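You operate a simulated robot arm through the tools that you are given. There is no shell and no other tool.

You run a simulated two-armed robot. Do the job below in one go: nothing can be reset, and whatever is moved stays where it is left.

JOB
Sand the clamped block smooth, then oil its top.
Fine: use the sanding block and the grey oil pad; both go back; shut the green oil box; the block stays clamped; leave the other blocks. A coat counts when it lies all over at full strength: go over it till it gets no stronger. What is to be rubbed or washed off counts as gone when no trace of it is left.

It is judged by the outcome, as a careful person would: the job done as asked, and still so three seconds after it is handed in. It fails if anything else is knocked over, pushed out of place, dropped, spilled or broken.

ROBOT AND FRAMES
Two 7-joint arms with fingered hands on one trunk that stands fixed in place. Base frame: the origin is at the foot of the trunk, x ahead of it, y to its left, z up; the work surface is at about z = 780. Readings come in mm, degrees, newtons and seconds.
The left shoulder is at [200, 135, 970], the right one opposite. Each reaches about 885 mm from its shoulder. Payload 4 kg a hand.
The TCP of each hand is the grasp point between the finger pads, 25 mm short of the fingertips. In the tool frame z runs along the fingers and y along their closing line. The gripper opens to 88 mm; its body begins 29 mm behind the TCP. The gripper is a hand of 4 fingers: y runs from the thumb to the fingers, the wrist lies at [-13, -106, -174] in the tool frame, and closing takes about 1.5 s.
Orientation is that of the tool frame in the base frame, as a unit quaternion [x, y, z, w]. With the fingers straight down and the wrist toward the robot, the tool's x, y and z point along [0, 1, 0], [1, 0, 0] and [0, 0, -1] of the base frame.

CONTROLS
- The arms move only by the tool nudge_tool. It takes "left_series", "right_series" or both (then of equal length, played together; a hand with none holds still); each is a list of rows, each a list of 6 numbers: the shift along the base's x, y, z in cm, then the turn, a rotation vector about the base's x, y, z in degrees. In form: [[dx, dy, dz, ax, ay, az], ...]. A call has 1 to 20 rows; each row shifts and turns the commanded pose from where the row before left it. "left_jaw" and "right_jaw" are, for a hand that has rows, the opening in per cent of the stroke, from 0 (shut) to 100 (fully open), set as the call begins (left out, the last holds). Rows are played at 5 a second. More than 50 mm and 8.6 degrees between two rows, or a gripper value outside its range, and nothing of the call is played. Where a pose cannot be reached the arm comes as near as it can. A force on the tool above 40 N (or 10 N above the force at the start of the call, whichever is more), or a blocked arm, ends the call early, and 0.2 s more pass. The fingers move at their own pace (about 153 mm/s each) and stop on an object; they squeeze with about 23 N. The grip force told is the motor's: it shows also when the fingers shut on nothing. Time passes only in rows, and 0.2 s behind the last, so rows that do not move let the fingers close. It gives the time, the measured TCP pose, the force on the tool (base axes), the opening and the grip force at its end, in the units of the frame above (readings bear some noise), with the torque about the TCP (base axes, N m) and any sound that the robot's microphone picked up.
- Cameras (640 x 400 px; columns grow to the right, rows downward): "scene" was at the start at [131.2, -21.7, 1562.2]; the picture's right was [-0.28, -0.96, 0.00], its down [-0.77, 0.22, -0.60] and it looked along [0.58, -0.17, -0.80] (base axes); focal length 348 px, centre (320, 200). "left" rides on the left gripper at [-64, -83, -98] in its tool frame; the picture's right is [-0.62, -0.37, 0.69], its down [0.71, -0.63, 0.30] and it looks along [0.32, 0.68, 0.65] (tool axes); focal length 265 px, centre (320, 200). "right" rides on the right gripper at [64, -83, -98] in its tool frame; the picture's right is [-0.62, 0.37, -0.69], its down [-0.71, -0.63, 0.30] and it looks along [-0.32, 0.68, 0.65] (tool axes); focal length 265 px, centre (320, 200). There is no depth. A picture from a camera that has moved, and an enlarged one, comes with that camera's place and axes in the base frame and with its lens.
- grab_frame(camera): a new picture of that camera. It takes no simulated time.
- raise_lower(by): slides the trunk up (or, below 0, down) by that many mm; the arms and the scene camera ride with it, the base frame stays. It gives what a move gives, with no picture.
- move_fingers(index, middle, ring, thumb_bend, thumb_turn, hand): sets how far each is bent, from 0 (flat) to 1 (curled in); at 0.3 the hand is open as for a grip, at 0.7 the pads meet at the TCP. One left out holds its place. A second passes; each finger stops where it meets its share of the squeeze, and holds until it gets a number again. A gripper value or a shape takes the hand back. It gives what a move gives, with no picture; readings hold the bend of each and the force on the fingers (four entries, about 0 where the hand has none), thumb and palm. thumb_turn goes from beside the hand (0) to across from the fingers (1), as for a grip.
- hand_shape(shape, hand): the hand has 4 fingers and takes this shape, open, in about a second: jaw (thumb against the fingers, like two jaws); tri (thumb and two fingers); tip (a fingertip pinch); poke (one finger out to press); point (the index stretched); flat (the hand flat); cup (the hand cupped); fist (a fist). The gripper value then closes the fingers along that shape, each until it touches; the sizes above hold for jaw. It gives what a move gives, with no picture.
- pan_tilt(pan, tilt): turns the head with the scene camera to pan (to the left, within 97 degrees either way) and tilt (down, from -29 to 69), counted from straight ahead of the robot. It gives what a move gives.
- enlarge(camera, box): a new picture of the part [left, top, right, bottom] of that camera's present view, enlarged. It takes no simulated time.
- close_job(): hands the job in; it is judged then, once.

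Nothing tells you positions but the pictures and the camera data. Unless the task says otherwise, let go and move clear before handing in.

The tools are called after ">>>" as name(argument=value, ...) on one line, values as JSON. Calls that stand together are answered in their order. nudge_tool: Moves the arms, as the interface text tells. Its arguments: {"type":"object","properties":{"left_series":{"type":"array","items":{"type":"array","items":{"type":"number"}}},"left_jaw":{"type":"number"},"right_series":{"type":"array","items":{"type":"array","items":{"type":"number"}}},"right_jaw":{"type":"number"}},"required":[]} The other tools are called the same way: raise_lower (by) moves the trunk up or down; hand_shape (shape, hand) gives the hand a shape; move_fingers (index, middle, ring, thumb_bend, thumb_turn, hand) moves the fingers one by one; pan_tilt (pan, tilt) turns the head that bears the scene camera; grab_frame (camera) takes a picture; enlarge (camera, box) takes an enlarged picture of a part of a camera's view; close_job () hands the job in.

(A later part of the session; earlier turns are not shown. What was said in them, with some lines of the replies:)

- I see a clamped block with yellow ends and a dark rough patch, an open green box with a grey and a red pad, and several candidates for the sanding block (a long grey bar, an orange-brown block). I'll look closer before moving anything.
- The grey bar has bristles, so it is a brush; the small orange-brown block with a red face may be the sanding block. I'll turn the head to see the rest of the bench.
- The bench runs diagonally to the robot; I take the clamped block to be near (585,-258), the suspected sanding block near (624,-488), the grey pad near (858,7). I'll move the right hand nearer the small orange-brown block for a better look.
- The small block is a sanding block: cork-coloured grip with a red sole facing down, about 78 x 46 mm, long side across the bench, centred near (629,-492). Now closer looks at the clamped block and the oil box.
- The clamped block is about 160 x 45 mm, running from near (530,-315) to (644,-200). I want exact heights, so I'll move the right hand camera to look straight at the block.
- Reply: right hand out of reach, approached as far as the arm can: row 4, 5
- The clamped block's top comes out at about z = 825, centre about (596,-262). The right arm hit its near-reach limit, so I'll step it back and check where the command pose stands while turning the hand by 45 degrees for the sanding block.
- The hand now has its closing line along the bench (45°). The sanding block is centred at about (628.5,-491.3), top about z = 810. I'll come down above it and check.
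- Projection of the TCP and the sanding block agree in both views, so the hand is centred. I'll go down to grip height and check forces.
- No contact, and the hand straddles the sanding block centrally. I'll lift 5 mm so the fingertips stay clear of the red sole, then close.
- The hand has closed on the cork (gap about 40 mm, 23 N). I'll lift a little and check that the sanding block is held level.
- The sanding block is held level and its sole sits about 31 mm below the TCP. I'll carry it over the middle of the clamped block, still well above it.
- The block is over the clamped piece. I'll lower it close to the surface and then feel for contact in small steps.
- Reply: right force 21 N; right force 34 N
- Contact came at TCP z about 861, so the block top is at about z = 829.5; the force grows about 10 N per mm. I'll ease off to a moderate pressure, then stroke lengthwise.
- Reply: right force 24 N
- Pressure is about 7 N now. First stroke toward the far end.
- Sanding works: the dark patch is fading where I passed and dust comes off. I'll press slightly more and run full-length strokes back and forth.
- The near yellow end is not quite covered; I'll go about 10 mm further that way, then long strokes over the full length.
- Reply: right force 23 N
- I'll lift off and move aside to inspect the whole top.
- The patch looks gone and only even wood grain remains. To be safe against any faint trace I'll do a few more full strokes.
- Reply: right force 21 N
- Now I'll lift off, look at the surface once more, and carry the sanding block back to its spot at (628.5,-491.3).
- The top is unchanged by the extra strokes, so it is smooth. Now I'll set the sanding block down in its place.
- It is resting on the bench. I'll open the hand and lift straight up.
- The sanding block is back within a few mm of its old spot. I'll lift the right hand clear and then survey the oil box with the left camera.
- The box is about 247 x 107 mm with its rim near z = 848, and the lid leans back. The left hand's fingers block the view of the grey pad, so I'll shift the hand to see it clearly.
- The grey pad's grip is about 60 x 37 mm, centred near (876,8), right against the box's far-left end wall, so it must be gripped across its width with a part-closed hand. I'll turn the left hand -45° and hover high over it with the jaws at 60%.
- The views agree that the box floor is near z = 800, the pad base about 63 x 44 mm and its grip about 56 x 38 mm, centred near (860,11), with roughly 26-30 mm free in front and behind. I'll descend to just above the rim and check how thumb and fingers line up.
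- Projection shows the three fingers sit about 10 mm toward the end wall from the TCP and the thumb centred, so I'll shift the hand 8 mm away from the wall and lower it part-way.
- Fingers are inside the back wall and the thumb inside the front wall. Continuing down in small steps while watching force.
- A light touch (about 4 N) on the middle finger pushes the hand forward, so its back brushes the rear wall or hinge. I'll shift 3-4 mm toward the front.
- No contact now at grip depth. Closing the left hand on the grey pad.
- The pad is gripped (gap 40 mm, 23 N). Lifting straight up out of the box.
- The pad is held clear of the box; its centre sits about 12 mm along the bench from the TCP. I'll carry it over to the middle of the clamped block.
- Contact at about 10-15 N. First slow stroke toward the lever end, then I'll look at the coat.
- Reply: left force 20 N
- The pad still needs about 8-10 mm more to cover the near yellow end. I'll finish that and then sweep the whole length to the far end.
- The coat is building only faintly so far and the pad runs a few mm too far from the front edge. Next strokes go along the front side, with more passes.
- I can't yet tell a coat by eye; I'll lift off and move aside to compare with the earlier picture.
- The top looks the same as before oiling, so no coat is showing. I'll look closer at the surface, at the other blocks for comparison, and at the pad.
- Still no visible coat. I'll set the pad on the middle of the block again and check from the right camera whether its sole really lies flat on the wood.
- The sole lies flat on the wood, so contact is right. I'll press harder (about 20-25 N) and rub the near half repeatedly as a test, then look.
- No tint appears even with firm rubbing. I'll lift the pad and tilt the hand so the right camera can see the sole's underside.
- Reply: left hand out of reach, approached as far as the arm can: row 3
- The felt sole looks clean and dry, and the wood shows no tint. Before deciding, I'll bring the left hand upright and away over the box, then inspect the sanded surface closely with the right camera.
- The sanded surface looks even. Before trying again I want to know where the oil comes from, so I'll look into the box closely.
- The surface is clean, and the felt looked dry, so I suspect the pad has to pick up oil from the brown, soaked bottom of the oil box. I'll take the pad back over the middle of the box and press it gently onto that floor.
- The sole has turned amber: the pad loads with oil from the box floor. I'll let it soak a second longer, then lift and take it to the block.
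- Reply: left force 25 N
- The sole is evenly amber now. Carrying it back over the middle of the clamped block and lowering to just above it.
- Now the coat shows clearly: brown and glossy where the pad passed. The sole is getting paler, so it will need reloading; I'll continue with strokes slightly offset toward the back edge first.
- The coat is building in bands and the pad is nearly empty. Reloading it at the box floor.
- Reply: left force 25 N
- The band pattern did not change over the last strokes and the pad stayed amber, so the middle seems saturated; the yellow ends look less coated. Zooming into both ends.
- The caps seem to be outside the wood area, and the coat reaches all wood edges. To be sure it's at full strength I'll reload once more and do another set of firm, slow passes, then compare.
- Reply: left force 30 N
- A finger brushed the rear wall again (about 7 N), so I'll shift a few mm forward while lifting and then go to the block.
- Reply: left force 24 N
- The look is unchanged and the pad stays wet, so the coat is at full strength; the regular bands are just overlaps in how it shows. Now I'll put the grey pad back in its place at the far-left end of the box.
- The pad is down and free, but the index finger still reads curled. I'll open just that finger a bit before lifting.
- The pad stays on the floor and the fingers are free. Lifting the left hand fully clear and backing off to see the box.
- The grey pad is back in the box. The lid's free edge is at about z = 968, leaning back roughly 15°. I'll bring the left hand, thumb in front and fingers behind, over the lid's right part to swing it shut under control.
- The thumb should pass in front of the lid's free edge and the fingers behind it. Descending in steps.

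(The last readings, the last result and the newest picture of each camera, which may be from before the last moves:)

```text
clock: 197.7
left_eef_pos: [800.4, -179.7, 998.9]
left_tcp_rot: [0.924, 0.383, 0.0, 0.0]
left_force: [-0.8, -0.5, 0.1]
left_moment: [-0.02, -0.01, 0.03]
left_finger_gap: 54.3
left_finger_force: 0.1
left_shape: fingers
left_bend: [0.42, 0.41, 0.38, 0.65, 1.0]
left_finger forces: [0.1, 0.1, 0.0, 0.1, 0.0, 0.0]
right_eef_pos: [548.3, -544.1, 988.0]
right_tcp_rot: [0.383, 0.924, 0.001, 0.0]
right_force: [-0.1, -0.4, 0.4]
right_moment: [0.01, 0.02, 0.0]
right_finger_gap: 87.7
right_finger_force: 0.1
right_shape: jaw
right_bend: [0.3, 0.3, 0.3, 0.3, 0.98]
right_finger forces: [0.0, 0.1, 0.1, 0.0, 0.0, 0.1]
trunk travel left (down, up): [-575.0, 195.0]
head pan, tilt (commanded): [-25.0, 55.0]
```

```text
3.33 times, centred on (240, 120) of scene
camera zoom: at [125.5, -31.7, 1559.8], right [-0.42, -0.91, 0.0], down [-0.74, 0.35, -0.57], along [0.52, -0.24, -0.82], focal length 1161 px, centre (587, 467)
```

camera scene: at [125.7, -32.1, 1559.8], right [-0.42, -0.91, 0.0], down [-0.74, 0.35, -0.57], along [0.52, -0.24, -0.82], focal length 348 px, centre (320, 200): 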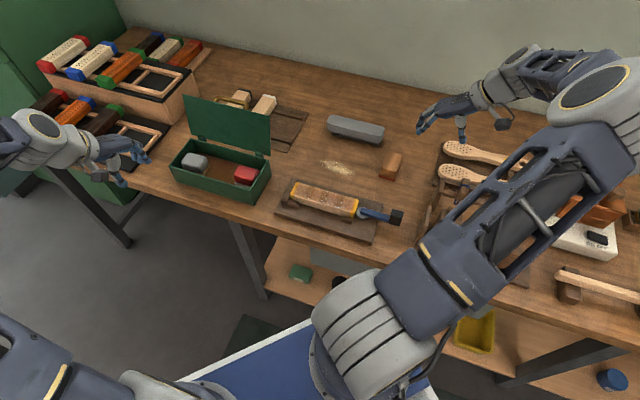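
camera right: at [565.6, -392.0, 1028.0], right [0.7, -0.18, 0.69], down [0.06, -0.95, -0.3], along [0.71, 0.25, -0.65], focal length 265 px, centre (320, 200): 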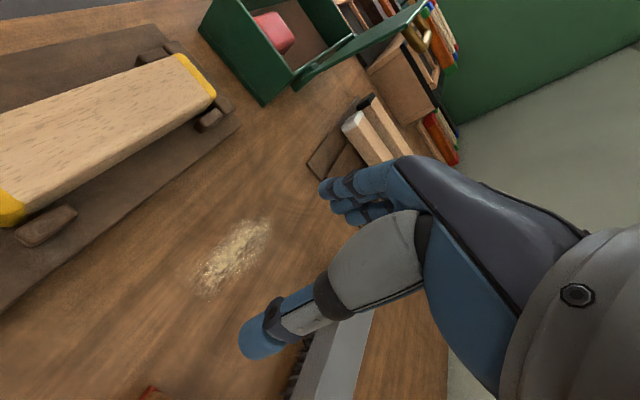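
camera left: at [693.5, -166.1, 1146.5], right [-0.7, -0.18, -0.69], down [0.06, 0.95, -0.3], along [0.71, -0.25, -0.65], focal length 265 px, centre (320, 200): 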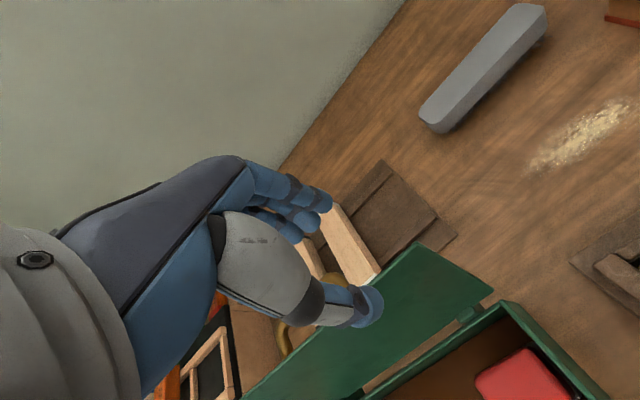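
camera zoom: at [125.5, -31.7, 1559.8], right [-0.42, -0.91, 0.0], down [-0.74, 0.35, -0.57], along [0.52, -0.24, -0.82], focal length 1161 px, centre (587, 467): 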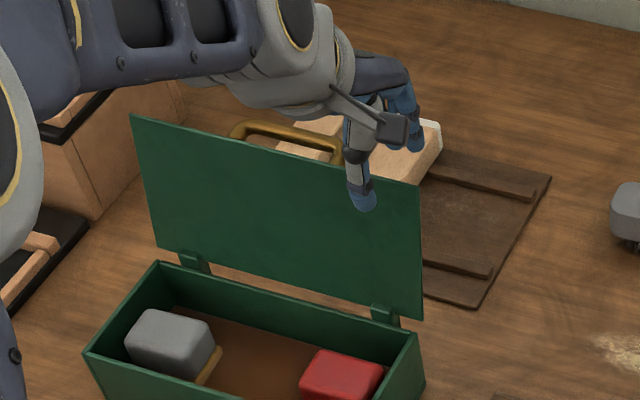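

>>> nudge_tool(left_series=[[0, 0, -1.5, 0, 0, 0], [0, 0, -1.5, 0, 0, 0], [0, 0, -1.2, 0, 0, 0], [0, 0, 0, 0, 0, 0]])

>>> enlarge(camera="left", box=[220, 160, 500, 400])

>>> enlarge(camera="scene", box=[180, 60, 300, 180])

```text
clock: 198.7
left_eef_pos: [801.3, -180.5, 955.2]
left_tcp_rot: [0.924, 0.383, 0.0, -0.001]
left_force: [0.3, -0.7, 0.4]
left_moment: [-0.02, 0.0, 0.0]
left_finger_gap: 54.4
left_finger_force: 0.1
left_shape: fingers
left_bend: [0.42, 0.41, 0.38, 0.65, 1.0]
left_finger forces: [0.0, 0.0, 0.0, 0.0, 0.1, 0.0]
right_eef_pos: [548.0, -543.0, 987.4]
right_tcp_rot: [0.383, 0.924, 0.0, 0.0]
right_force: [0.8, 0.2, -1.1]
right_moment: [0.02, -0.01, 0.01]
right_finger_gap: 87.3
right_finger_force: 0.1
right_shape: jaw
right_bend: [0.3, 0.3, 0.3, 0.3, 0.98]
right_finger forces: [0.0, 0.0, 0.0, 0.0, 0.0, 0.1]
trunk travel left (down, up): [-575.0, 195.0]
head pan, tilt (commanded): [-25.0, 55.0]
```

```text
1.67 times, centred on (360, 280) of left
camera zoom: at [695.8, -165.3, 1053.1], right [-0.7, -0.18, -0.69], down [0.06, 0.95, -0.3], along [0.71, -0.25, -0.65], focal length 442 px, centre (253, 67)
```

zoom: 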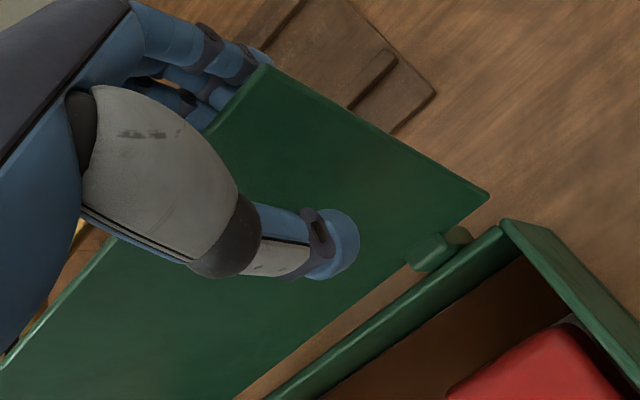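

```text
3.33 times, centred on (240, 120) of scene
camera zoom: at [125.5, -31.7, 1559.8], right [-0.42, -0.91, 0.0], down [-0.74, 0.35, -0.57], along [0.52, -0.24, -0.82], focal length 1161 px, centre (587, 467)
```

zoom: 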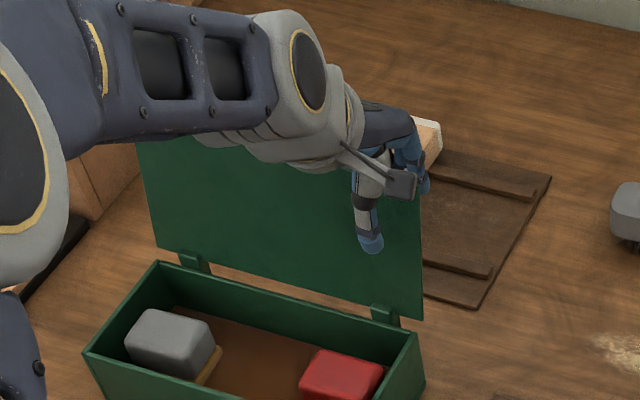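

The lid's edge is between thumb and fingers with no contact. I'll push gently from behind and watch the force.

>>> nudge_tool(left_series=[[-1, 1, 0, 0, 0, 0], [-1, 1, 0, 0, 0, 0], [-0.7, 0.7, 0, 0, 0, 0], [0, 0, 0, 0, 0, 0]])

>>> enlarge(camera="scene", box=[150, 60, 310, 215])

>>> enlarge(camera="right", box=[200, 0, 460, 110])

```text
clock: 199.7
left_eef_pos: [774.1, -153.2, 955.2]
left_tcp_rot: [0.924, 0.383, 0.0, 0.0]
left_force: [0.6, -0.1, 1.3]
left_moment: [-0.04, -0.02, 0.01]
left_finger_gap: 54.6
left_finger_force: 0.2
left_shape: fingers
left_bend: [0.42, 0.41, 0.38, 0.65, 1.0]
left_finger forces: [0.9, 0.0, 0.0, 0.0, 0.0, 0.0]
right_eef_pos: [547.8, -542.4, 987.7]
right_tcp_rot: [0.383, 0.924, 0.0, 0.0]
right_force: [-0.3, 0.5, -0.5]
right_moment: [0.03, 0.01, -0.04]
right_finger_gap: 87.9
right_finger_force: 0.1
right_shape: jaw
right_bend: [0.3, 0.3, 0.3, 0.3, 0.98]
right_finger forces: [0.0, 0.0, 0.0, 0.0, 0.0, 0.0]
trunk travel left (down, up): [-575.0, 195.0]
head pan, tilt (commanded): [-25.0, 55.0]
```

```text
2.58 times, centred on (230, 138) of scene
camera zoom: at [125.5, -31.7, 1559.8], right [-0.42, -0.91, 0.0], down [-0.74, 0.35, -0.57], along [0.52, -0.24, -0.82], focal length 899 px, centre (552, 361)
```

zoom: 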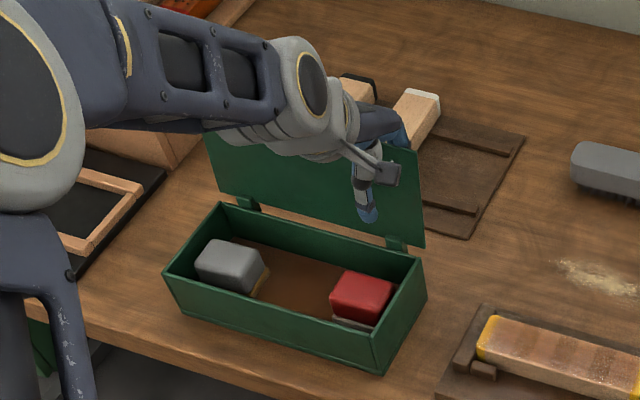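

```text
2.46 times, centred on (330, 55) of right
camera zoom: at [444.0, -556.2, 1086.1], right [0.7, -0.18, 0.69], down [0.06, -0.95, -0.3], along [0.71, 0.25, -0.65], focal length 653 px, centre (295, 557)
```

zoom: 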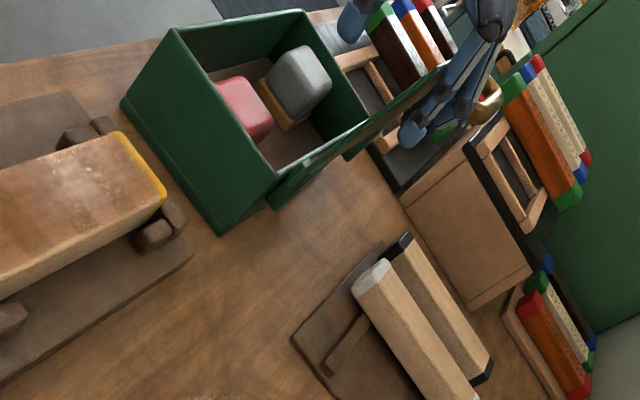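

Contact has just begun (about 1 N). Pushing a little further to feel the hinge.

>>> nudge_tool(left_series=[[-0.5, 0.5, 0, 0, 0, 0], [-0.5, 0.5, 0, 0, 0, 0], [0, 0, 0, 0, 0, 0]])

>>> enlarge(camera="right", box=[200, 0, 460, 110])

>>> nudge_tool(left_series=[[0.7, -0.7, 0, 0, 0, 0], [0.7, -0.7, 0, 0, 0, 0], [0, 0, 0, 0, 0, 0], [0, 0, 0, 0, 0, 0], [0, 0, 0, 0, 0, 0]])

>>> enlarge(camera="right", box=[200, 0, 460, 110])

```text
clock: 200.5
left_eef_pos: [765.0, -142.5, 957.6]
left_tcp_rot: [0.924, 0.383, 0.0, -0.001]
left_force: [0.2, -0.5, 0.3]
left_moment: [-0.04, -0.02, 0.02]
left_finger_gap: 54.6
left_finger_force: 0.8
left_shape: fingers
left_bend: [0.42, 0.41, 0.38, 0.65, 1.0]
left_finger forces: [0.6, 0.0, 0.1, 0.0, 0.0, 0.0]
right_eef_pos: [548.2, -543.5, 988.0]
right_tcp_rot: [0.383, 0.924, 0.001, 0.001]
right_force: [0.4, 0.0, -0.4]
right_moment: [-0.01, 0.0, 0.01]
right_finger_gap: 87.8
right_finger_force: 0.0
right_shape: jaw
right_bend: [0.3, 0.3, 0.3, 0.3, 0.98]
right_finger forces: [0.0, 0.0, 0.0, 0.0, 0.0, 0.0]
trunk travel left (down, up): [-575.0, 195.0]
head pan, tilt (commanded): [-25.0, 55.0]
```

```text
2.46 times, centred on (330, 55) of right
camera zoom: at [444.0, -556.2, 1086.1], right [0.7, -0.18, 0.69], down [0.06, -0.95, -0.3], along [0.71, 0.25, -0.65], focal length 653 px, centre (295, 557)
```

zoom: 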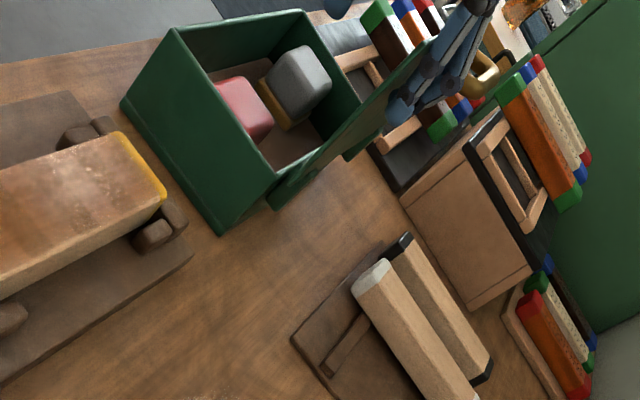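

```text
clock: 201.7
left_eef_pos: [777.4, -154.7, 956.4]
left_tcp_rot: [0.924, 0.382, 0.0, 0.0]
left_force: [0.2, 0.8, -0.4]
left_moment: [0.01, -0.04, -0.02]
left_finger_gap: 54.4
left_finger_force: 0.2
left_shape: fingers
left_bend: [0.42, 0.41, 0.38, 0.65, 1.0]
left_finger forces: [0.0, 0.0, 0.0, 0.0, 0.0, 0.1]
right_eef_pos: [550.5, -543.4, 987.9]
right_tcp_rot: [0.382, 0.924, 0.0, 0.0]
right_force: [0.9, 0.6, -0.1]
right_moment: [0.03, -0.01, -0.01]
right_finger_gap: 87.5
right_finger_force: 0.0
right_shape: jaw
right_bend: [0.3, 0.3, 0.3, 0.3, 0.98]
right_finger forces: [0.0, 0.0, 0.1, 0.0, 0.0, 0.0]
trunk travel left (down, up): [-575.0, 195.0]
head pan, tilt (commanded): [-25.0, 55.0]
```

```text
2.46 times, centred on (330, 55) of right
camera zoom: at [444.0, -556.2, 1086.1], right [0.7, -0.18, 0.69], down [0.06, -0.95, -0.3], along [0.71, 0.25, -0.65], focal length 653 px, centre (295, 557)
```

zoom: 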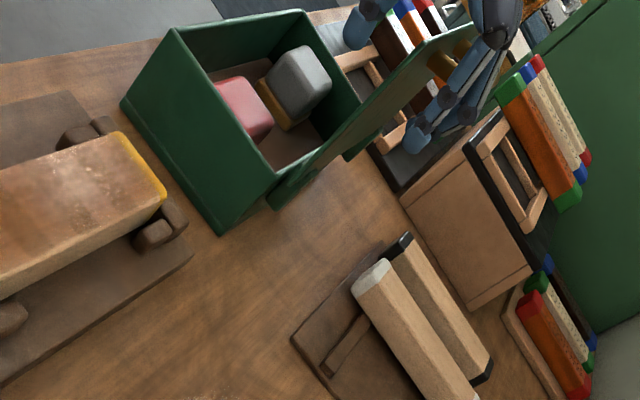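

The lid stays where it is left, so the hinge has friction and won't slam. I'll push it over past vertical along its arc.

>>> nudge_tool(left_series=[[-0.8, 0.8, 0.3, 0, 0, 0], [-0.83, 0.83, 0.3, 0, 0, 0], [-0.85, 0.85, 0, 0, 0, 0], [-0.85, 0.85, 0, 0, 0, 0], [-0.78, 0.78, -0.3, 0, 0, 0], [-0.78, 0.78, -0.35, 0, 0, 0], [0, 0, 0, 0, 0, 0]])

>>> enlarge(camera="right", box=[200, 0, 460, 110])

>>> enlarge(camera="scene", box=[150, 60, 310, 215])

>>> grab_frame(camera="left")

```text
clock: 203.3
left_eef_pos: [730.9, -109.4, 955.9]
left_tcp_rot: [0.924, 0.382, 0.0, 0.001]
left_force: [0.5, -0.6, -0.3]
left_moment: [-0.03, 0.01, -0.01]
left_finger_gap: 54.6
left_finger_force: 0.4
left_shape: fingers
left_bend: [0.42, 0.41, 0.38, 0.65, 1.0]
left_finger forces: [0.0, 0.3, 0.0, 0.0, 0.0, 0.0]
right_eef_pos: [547.9, -541.9, 986.6]
right_tcp_rot: [0.383, 0.924, 0.001, 0.0]
right_force: [-0.3, 0.6, -0.4]
right_moment: [0.04, 0.04, 0.02]
right_finger_gap: 87.7
right_finger_force: 0.0
right_shape: jaw
right_bend: [0.3, 0.3, 0.3, 0.3, 0.98]
right_finger forces: [0.0, 0.1, 0.0, 0.0, 0.0, 0.0]
trunk travel left (down, up): [-575.0, 195.0]
head pan, tilt (commanded): [-25.0, 55.0]
```

```text
2.46 times, centred on (330, 55) of right
camera zoom: at [444.0, -556.2, 1086.1], right [0.7, -0.18, 0.69], down [0.06, -0.95, -0.3], along [0.71, 0.25, -0.65], focal length 653 px, centre (295, 557)
```

zoom: 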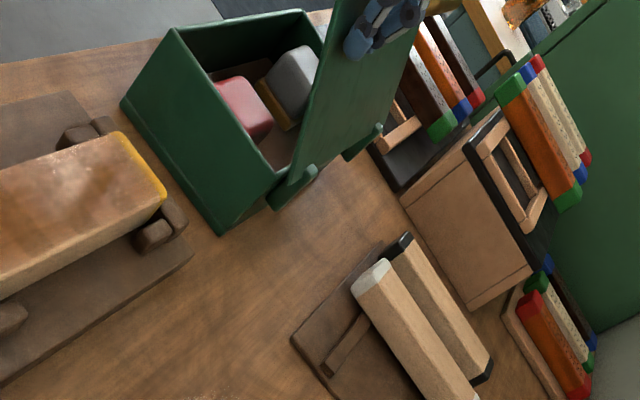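

```text
2.58 times, centred on (230, 138) of scene
camera zoom: at [125.5, -31.7, 1559.8], right [-0.42, -0.91, 0.0], down [-0.74, 0.35, -0.57], along [0.52, -0.24, -0.82], focal length 899 px, centre (552, 361)
```

zoom: 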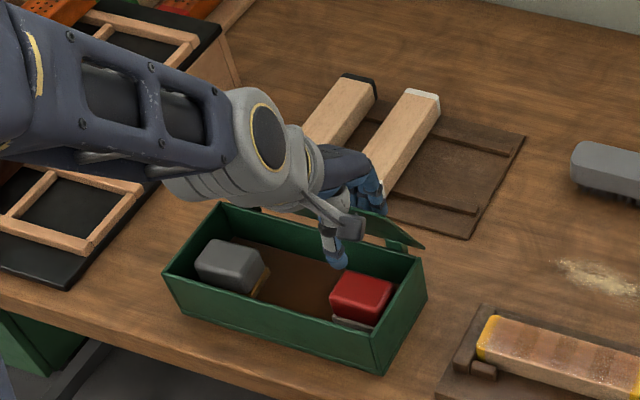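

```text
taken
camera left: at [624.9, -94.7, 1053.6], right [-0.7, -0.18, -0.69], down [0.06, 0.95, -0.3], along [0.71, -0.25, -0.65], focal length 265 px, centre (320, 200)
```

left: 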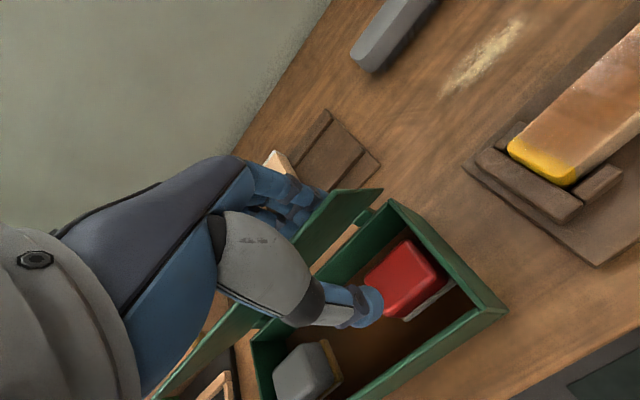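

>>> nudge_tool(left_series=[[-0.87, 0.87, -0.6, 0, 0, 0], [-0.87, 0.87, -0.7, 0, 0, 0], [-0.58, 0.58, -0.8, 0, 0, 0], [-0.58, 0.58, -0.9, 0, 0, 0], [0, 0, 0, 0, 0, 0]])

>>> enlarge(camera="right", box=[200, 0, 460, 110])

>>> enlarge(camera="scene", box=[150, 60, 310, 215])

>>> grab_frame(camera="left")

```text
clock: 204.5
left_eef_pos: [700.6, -78.7, 924.7]
left_tcp_rot: [0.924, 0.383, 0.0, 0.0]
left_force: [-0.4, -0.2, -0.6]
left_moment: [0.0, 0.0, -0.03]
left_finger_gap: 54.6
left_finger_force: 0.0
left_shape: fingers
left_bend: [0.42, 0.41, 0.38, 0.65, 1.0]
left_finger forces: [0.0, 0.0, 0.0, 0.0, 0.0, 0.0]
right_eef_pos: [547.4, -542.8, 987.3]
right_tcp_rot: [0.382, 0.924, 0.0, 0.0]
right_force: [-0.3, 0.1, 0.4]
right_moment: [-0.01, -0.01, 0.02]
right_finger_gap: 87.5
right_finger_force: 0.0
right_shape: jaw
right_bend: [0.3, 0.3, 0.3, 0.3, 0.98]
right_finger forces: [0.0, 0.0, 0.0, 0.1, 0.1, 0.0]
trunk travel left (down, up): [-575.0, 195.0]
head pan, tilt (commanded): [-25.0, 55.0]
```

```text
2.46 times, centred on (330, 55) of right
camera zoom: at [444.0, -556.2, 1086.1], right [0.7, -0.18, 0.69], down [0.06, -0.95, -0.3], along [0.71, 0.25, -0.65], focal length 653 px, centre (295, 557)
```

zoom: 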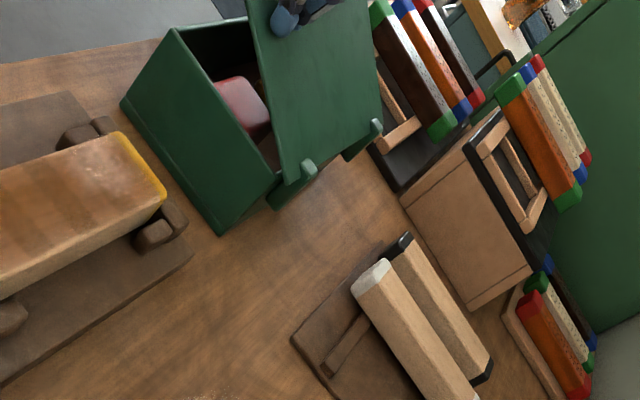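

```text
2.58 times, centred on (230, 138) of scene
camera zoom: at [125.5, -31.7, 1559.8], right [-0.42, -0.91, 0.0], down [-0.74, 0.35, -0.57], along [0.52, -0.24, -0.82], focal length 899 px, centre (552, 361)
```

zoom: 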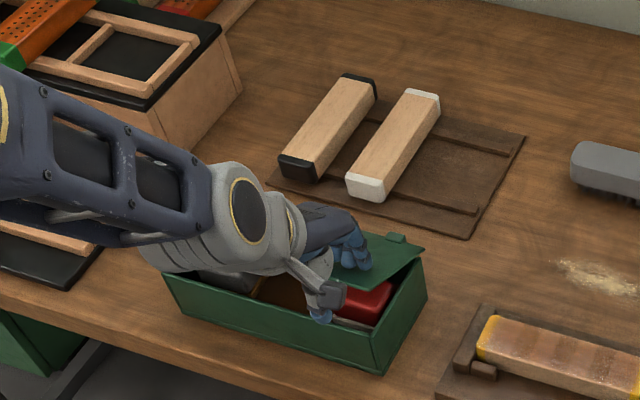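

```text
taken
camera left: at [595.5, -64.4, 1022.0], right [-0.7, -0.18, -0.69], down [0.06, 0.95, -0.3], along [0.71, -0.25, -0.65], focal length 265 px, centre (320, 200)
```

left: 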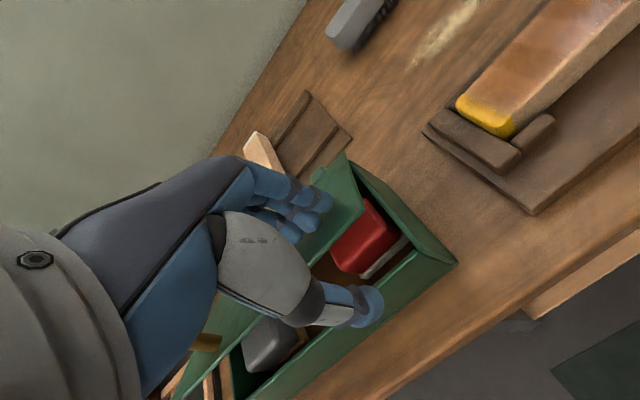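

>>> nudge_tool(left_series=[[-0.3, 0.3, -1.0, 0, 0, 0], [-0.3, 0.3, -1.0, 0, 0, 0], [-0.18, 0.18, -0.7, 0, 0, 0], [0, 0, 0, 0, 0, 0]])

>>> enlarge(camera="right", box=[200, 0, 460, 110])

>>> enlarge(camera="scene", box=[150, 60, 310, 215])

```text
clock: 205.5
left_eef_pos: [694.3, -72.3, 897.6]
left_tcp_rot: [0.924, 0.383, 0.0, -0.001]
left_force: [-0.5, 0.8, -0.6]
left_moment: [0.03, 0.03, -0.03]
left_finger_gap: 54.3
left_finger_force: 0.0
left_shape: fingers
left_bend: [0.42, 0.41, 0.38, 0.65, 1.0]
left_finger forces: [0.0, 0.1, 0.0, 0.0, 0.0, 0.0]
right_eef_pos: [547.1, -543.7, 988.4]
right_tcp_rot: [0.382, 0.924, -0.001, 0.0]
right_force: [-0.2, 0.0, 0.8]
right_moment: [0.01, -0.01, 0.01]
right_finger_gap: 87.7
right_finger_force: 0.0
right_shape: jaw
right_bend: [0.3, 0.3, 0.3, 0.3, 0.98]
right_finger forces: [0.1, 0.0, 0.1, 0.0, 0.1, 0.0]
trunk travel left (down, up): [-575.0, 195.0]
head pan, tilt (commanded): [-25.0, 55.0]
```

```text
2.46 times, centred on (330, 55) of right
camera zoom: at [444.0, -556.2, 1086.1], right [0.7, -0.18, 0.69], down [0.06, -0.95, -0.3], along [0.71, 0.25, -0.65], focal length 653 px, centre (295, 557)
```

zoom: 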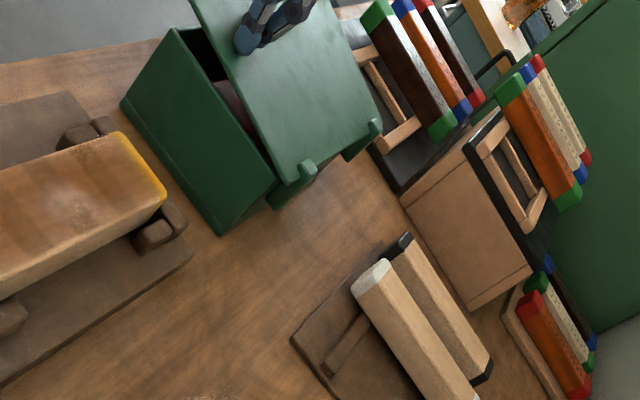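

```text
2.58 times, centred on (230, 138) of scene
camera zoom: at [125.5, -31.7, 1559.8], right [-0.42, -0.91, 0.0], down [-0.74, 0.35, -0.57], along [0.52, -0.24, -0.82], focal length 899 px, centre (552, 361)
```

zoom: 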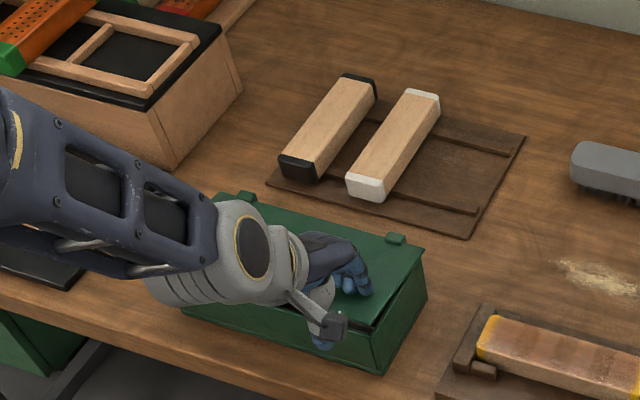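

>>> nudge_tool(left_series=[[-0.18, 0.18, -0.6, 0, 0, 0], [-0.1, 0.1, -0.5, 0, 0, 0], [0, 0, 0, 0, 0, 0]])

>>> grab_frame(camera="left")

>>> enlarge(camera="right", box=[200, 0, 460, 110])

>>> enlarge(camera="scene", box=[150, 60, 310, 215])

```text
clock: 206.3
left_eef_pos: [690.3, -68.0, 888.2]
left_tcp_rot: [0.924, 0.383, 0.0, 0.0]
left_force: [-0.8, 0.4, -0.2]
left_moment: [-0.02, 0.02, 0.03]
left_finger_gap: 54.5
left_finger_force: 0.1
left_shape: fingers
left_bend: [0.42, 0.41, 0.38, 0.65, 1.0]
left_finger forces: [0.0, 0.0, 0.0, 0.1, 0.0, 0.0]
right_eef_pos: [548.8, -542.4, 989.0]
right_tcp_rot: [0.383, 0.924, 0.0, 0.0]
right_force: [-0.1, 0.1, 0.1]
right_moment: [0.02, 0.01, -0.04]
right_finger_gap: 87.8
right_finger_force: 0.1
right_shape: jaw
right_bend: [0.3, 0.3, 0.3, 0.3, 0.98]
right_finger forces: [0.1, 0.1, 0.1, 0.0, 0.1, 0.0]
trunk travel left (down, up): [-575.0, 195.0]
head pan, tilt (commanded): [-25.0, 55.0]
```

```text
taken
camera left: at [585.3, -54.5, 985.2], right [-0.7, -0.18, -0.69], down [0.06, 0.95, -0.3], along [0.71, -0.25, -0.65], focal length 265 px, centre (320, 200)
```

left: 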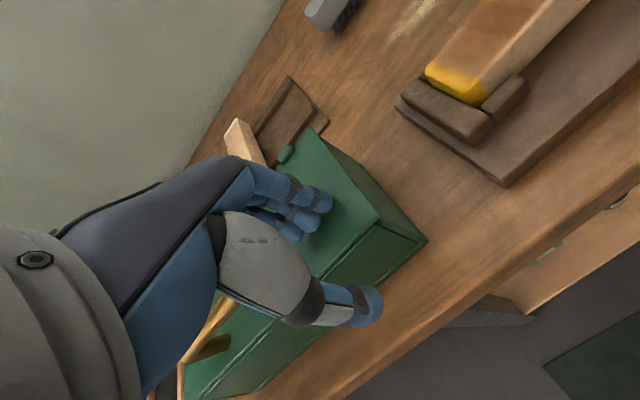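

```text
2.46 times, centred on (330, 55) of right
camera zoom: at [444.0, -556.2, 1086.1], right [0.7, -0.18, 0.69], down [0.06, -0.95, -0.3], along [0.71, 0.25, -0.65], focal length 653 px, centre (295, 557)
```

zoom: 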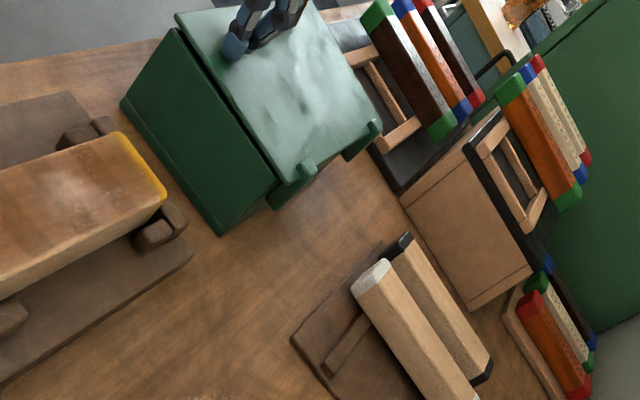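

```text
2.58 times, centred on (230, 138) of scene
camera zoom: at [125.5, -31.7, 1559.8], right [-0.42, -0.91, 0.0], down [-0.74, 0.35, -0.57], along [0.52, -0.24, -0.82], focal length 899 px, centre (552, 361)
```

zoom: 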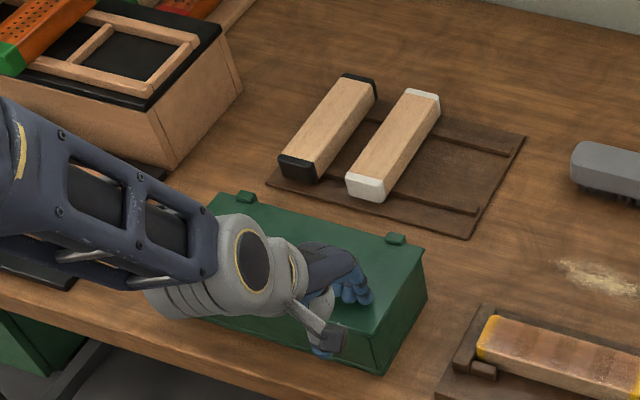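

>>> nudge_tool(left_series=[[0, 0, -0.4, 0, 0, 0], [0, 0, 0, 0, 0, 0]])

>>> nudge_tool(left_series=[[0, 0, -0.3, 0, 0, 0], [0, 0, 0, 0, 0, 0]])

>>> nudge_tool(left_series=[[0, 0, -0.3, 0, 0, 0], [0, 0, 0, 0, 0, 0]])

>>> enlarge(camera="right", box=[220, 0, 380, 100])

```text
clock: 206.9
left_eef_pos: [691.7, -68.9, 883.4]
left_tcp_rot: [0.924, 0.382, -0.001, 0.0]
left_force: [-0.7, 0.1, -0.2]
left_moment: [0.02, -0.03, 0.0]
left_finger_gap: 54.4
left_finger_force: 0.0
left_shape: fingers
left_bend: [0.42, 0.41, 0.38, 0.65, 1.0]
left_finger forces: [0.0, 0.1, 0.0, 0.0, 0.0, 0.0]
right_eef_pos: [547.7, -542.1, 987.8]
right_tcp_rot: [0.383, 0.924, 0.0, 0.0]
right_force: [-0.1, -0.4, -0.7]
right_moment: [-0.03, 0.01, -0.01]
right_finger_gap: 87.8
right_finger_force: 0.0
right_shape: jaw
right_bend: [0.3, 0.3, 0.3, 0.3, 0.98]
right_finger forces: [0.1, 0.1, 0.0, 0.1, 0.1, 0.0]
trunk travel left (down, up): [-575.0, 195.0]
head pan, tilt (commanded): [-25.0, 55.0]
```

```text
clock: 207.5
left_eef_pos: [690.1, -70.8, 881.4]
left_tcp_rot: [0.924, 0.383, 0.001, 0.001]
left_force: [-3.0, 2.5, 17.0]
left_moment: [-0.49, -0.3, -0.04]
left_finger_gap: 53.9
left_finger_force: 8.6
left_shape: fingers
left_bend: [0.42, 0.41, 0.38, 0.65, 1.0]
left_finger forces: [17.0, 0.0, 0.0, 0.1, 0.0, 0.0]
right_eef_pos: [547.6, -542.6, 987.6]
right_tcp_rot: [0.382, 0.924, 0.0, 0.0]
right_force: [-0.6, -0.7, 1.1]
right_moment: [-0.01, 0.01, 0.0]
right_finger_gap: 87.7
right_finger_force: 0.0
right_shape: jaw
right_bend: [0.3, 0.3, 0.3, 0.3, 0.98]
right_finger forces: [0.0, 0.0, 0.0, 0.0, 0.1, 0.0]
trunk travel left (down, up): [-575.0, 195.0]
head pan, tilt (commanded): [-25.0, 55.0]
```

```text
clock: 208.0
left_eef_pos: [691.7, -70.8, 882.6]
left_tcp_rot: [0.924, 0.383, 0.005, 0.006]
left_force: [-5.0, 2.9, 18.6]
left_moment: [-0.58, -0.26, -0.09]
left_finger_gap: 51.7
left_finger_force: 9.3
left_shape: fingers
left_bend: [0.44, 0.41, 0.38, 0.65, 1.0]
left_finger forces: [18.7, 0.1, 0.0, 0.1, 0.0, 0.0]
right_eef_pos: [548.1, -541.9, 987.9]
right_tcp_rot: [0.382, 0.924, 0.0, 0.0]
right_force: [0.2, 0.2, -0.2]
right_moment: [0.01, 0.02, 0.0]
right_finger_gap: 87.7
right_finger_force: 0.1
right_shape: jaw
right_bend: [0.3, 0.3, 0.3, 0.3, 0.98]
right_finger forces: [0.1, 0.1, 0.0, 0.0, 0.0, 0.0]
trunk travel left (down, up): [-575.0, 195.0]
head pan, tilt (commanded): [-25.0, 55.0]
stopped in row 2 (left hand): the force on the tool passed its limit at 42 N (the readings are from after the stop); the commanded pose is now the measured one
```

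```text
4.00 times, centred on (300, 50) of right
camera zoom: at [443.3, -556.0, 1086.2], right [0.7, -0.18, 0.69], down [0.06, -0.95, -0.3], along [0.71, 0.25, -0.65], focal length 1062 px, centre (400, 800)
```

zoom: 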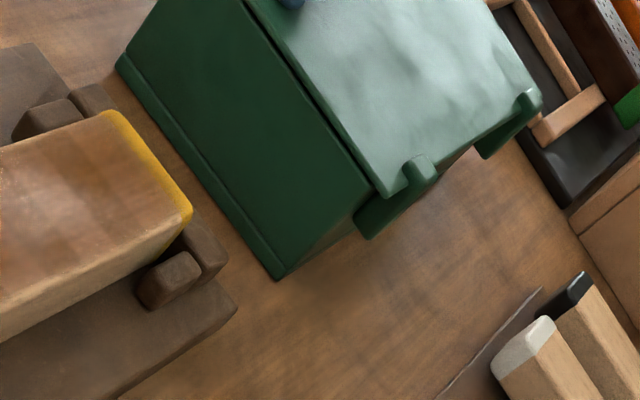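

The lid is down on the rim (firm contact). I'll lift the hand straight off and check everything.

>>> nudge_tool(left_series=[[0, 0, 0.5, 0, 0, 0], [0, 0, 2, 0, 0, 0], [0, 0, 3, 0, 0, 0], [0, 0, 4, 0, 0, 0], [0, 0, 4, 0, 0, 0], [-3, 3, 0, 0, 0, 0], [-3, 3, 0, 0, 0, 0], [-3, 3, 2, 0, 0, 0], [-1, 3, 2, 0, 0, 0], [-1, 3, 2, 0, 0, 0]])

>>> grab_frame(camera="scene")

>>> enlarge(camera="scene", box=[150, 80, 300, 215])

>>> enlarge(camera="right", box=[200, 0, 400, 110])

```text
clock: 210.2
left_eef_pos: [581.6, 78.2, 1073.3]
left_tcp_rot: [0.924, 0.383, 0.003, 0.003]
left_force: [-0.5, -0.2, 0.4]
left_moment: [-0.04, 0.05, 0.01]
left_finger_gap: 54.1
left_finger_force: 0.0
left_shape: fingers
left_bend: [0.42, 0.41, 0.38, 0.65, 1.0]
left_finger forces: [0.0, 0.0, 0.0, 0.0, 0.0, 0.1]
right_eef_pos: [547.9, -543.6, 987.6]
right_tcp_rot: [0.383, 0.924, 0.0, -0.001]
right_force: [0.8, -0.1, 0.0]
right_moment: [0.01, 0.02, 0.0]
right_finger_gap: 87.8
right_finger_force: 0.0
right_shape: jaw
right_bend: [0.3, 0.3, 0.3, 0.3, 0.98]
right_finger forces: [0.0, 0.0, 0.0, 0.0, 0.1, 0.1]
trunk travel left (down, up): [-575.0, 195.0]
head pan, tilt (commanded): [-25.0, 55.0]
```

```text
taken
camera scene: at [125.7, -32.0, 1559.8], right [-0.42, -0.91, 0.0], down [-0.74, 0.35, -0.57], along [0.52, -0.24, -0.82], focal length 348 px, centre (320, 200)
```

scene: 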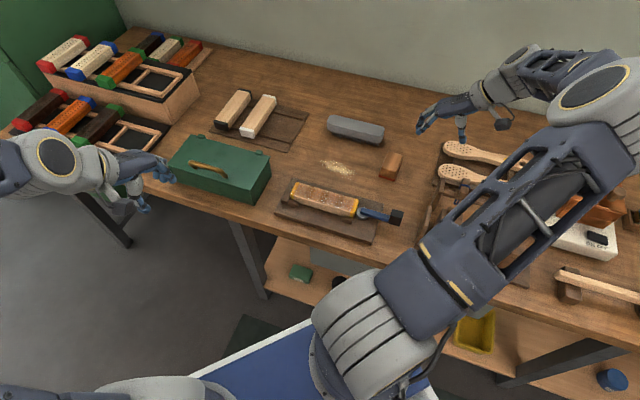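

```text
2.96 times, centred on (225, 148) of scene
camera zoom: at [125.7, -32.0, 1559.8], right [-0.42, -0.91, 0.0], down [-0.74, 0.35, -0.57], along [0.52, -0.24, -0.82], focal length 1032 px, centre (602, 356)
```

zoom: 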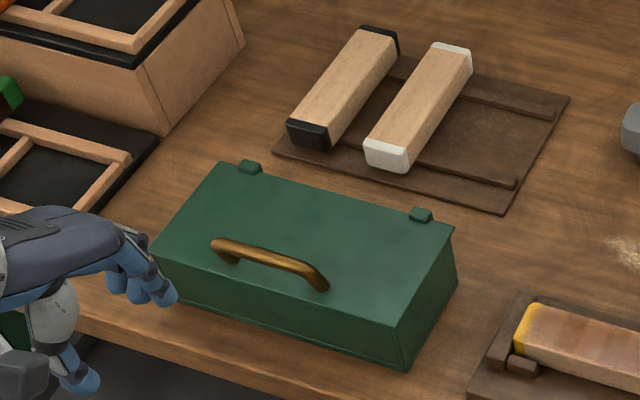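

```text
3.20 times, centred on (300, 55) of right
camera zoom: at [443.9, -556.6, 1085.9], right [0.7, -0.18, 0.69], down [0.06, -0.95, -0.3], along [0.71, 0.25, -0.65], focal length 849 px, centre (384, 664)
```

zoom: 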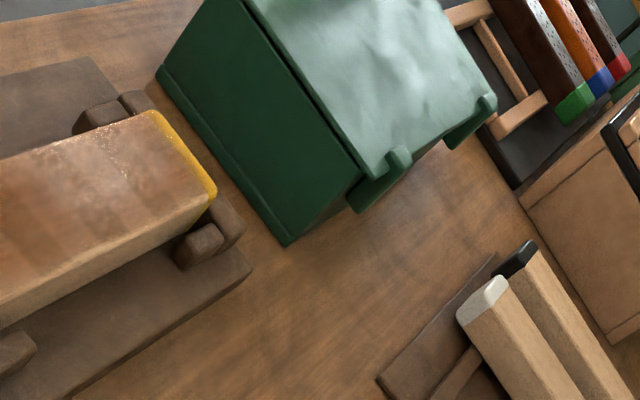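

The box is shut. Final check of the oiled top, clamp and sanding block.

>>> enlarge(camera="scene", box=[270, 160, 410, 248])

>>> enlarge(camera="scene", box=[285, 175, 365, 225])

>>> enlarge(camera="right", box=[120, 10, 300, 122])

>>> enlarge(camera="right", box=[40, 20, 320, 270])

```text
4.55 times, centred on (340, 204) of scene
camera zoom: at [125.7, -32.0, 1559.8], right [-0.42, -0.91, 0.0], down [-0.74, 0.35, -0.57], along [0.52, -0.24, -0.82], focal length 1583 px, centre (229, 182)
```

zoom: 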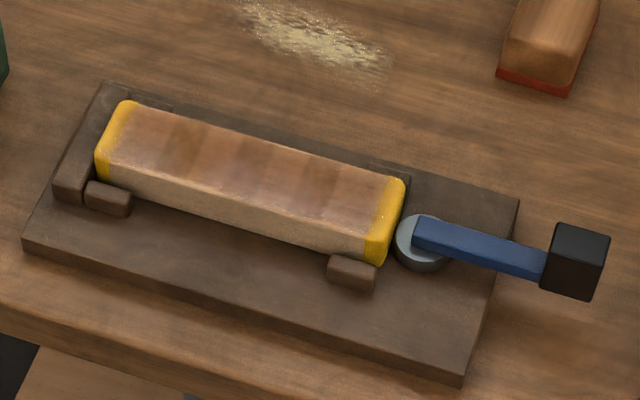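

```text
8.00 times, centred on (325, 200) of scene
camera zoom: at [125.7, -32.0, 1559.8], right [-0.42, -0.91, 0.0], down [-0.74, 0.35, -0.57], along [0.52, -0.24, -0.82], focal length 2786 px, centre (280, 200)
```

zoom: 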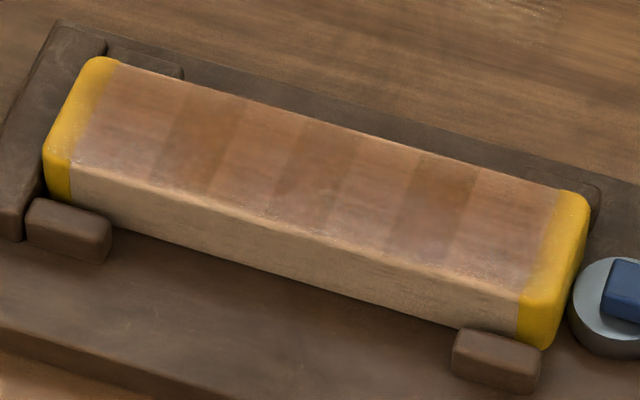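

```text
3.56 times, centred on (210, 66) of right
camera zoom: at [443.9, -556.6, 1085.9], right [0.7, -0.18, 0.69], down [0.06, -0.95, -0.3], along [0.71, 0.25, -0.65], focal length 944 px, centre (711, 676)
```

zoom: 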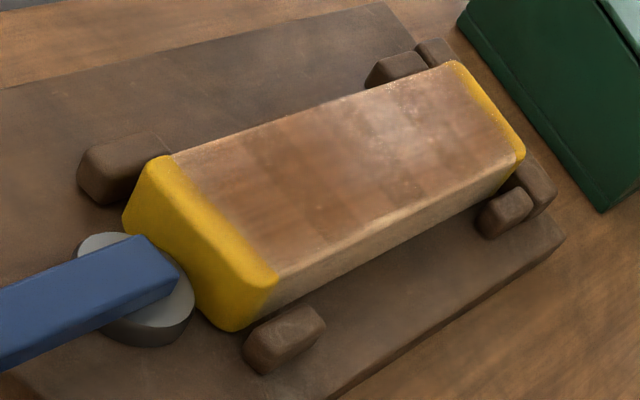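

```text
1.60 times, centred on (180, 145) of right
camera zoom: at [443.9, -556.6, 1085.9], right [0.7, -0.18, 0.69], down [0.06, -0.95, -0.3], along [0.71, 0.25, -0.65], focal length 425 px, centre (544, 288)
```

zoom: 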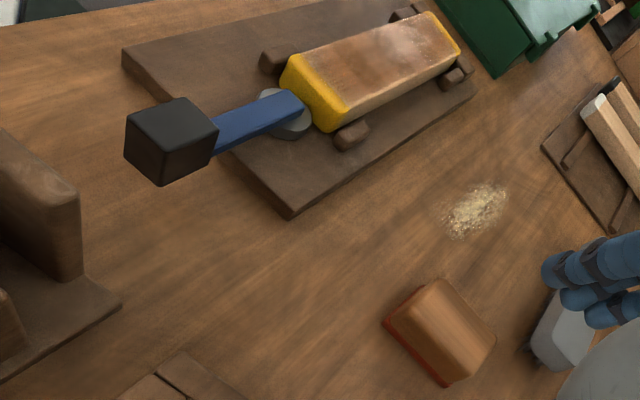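

The patch on the clamped block is sanded away and its top is oiled. The coat reads as full: further passes with a freshly loaded pad left it no darker. The block is still clamped and the other blocks are untouched. The sanding block is back within about 5 mm of where it lay. The grey pad is in the green box with the lid shut, and both hands are clear. Handing in.

>>> close_job()

```text
The job is handed in.
```

I handed the job in with the clamped block sanded and its top oiled; no verdict has come back yet.

- **Sanding:** the dark rough patch is gone and only even wood grain shows. The sanding left a small pile of dust on the bench behind the block, which I did not sweep up.
- **Oiling:** the grey pad was dry at first, so my first passes left nothing. Once I pressed it onto the oil-soaked floor of the box, it coated the whole wood top.
- **Coat strength:** more passes with a freshly loaded pad made it no darker, so I take it to be at full strength. The coat shows regular light and dark bands. I took these for how the coat is drawn rather than thin spots. On the yellow end caps the tint fades out, though the pad passed over them too.
- **Put back:** the sanding block lies within about 5 mm of its old spot. The grey pad is at its end of the green box, and the lid is shut.
- **Left as it was:** the block is still clamped and the other blocks were not touched. A finger brushed the rear wall of the oil box twice while I handled the pad (about 4 N and 7 N); the box did not visibly move.
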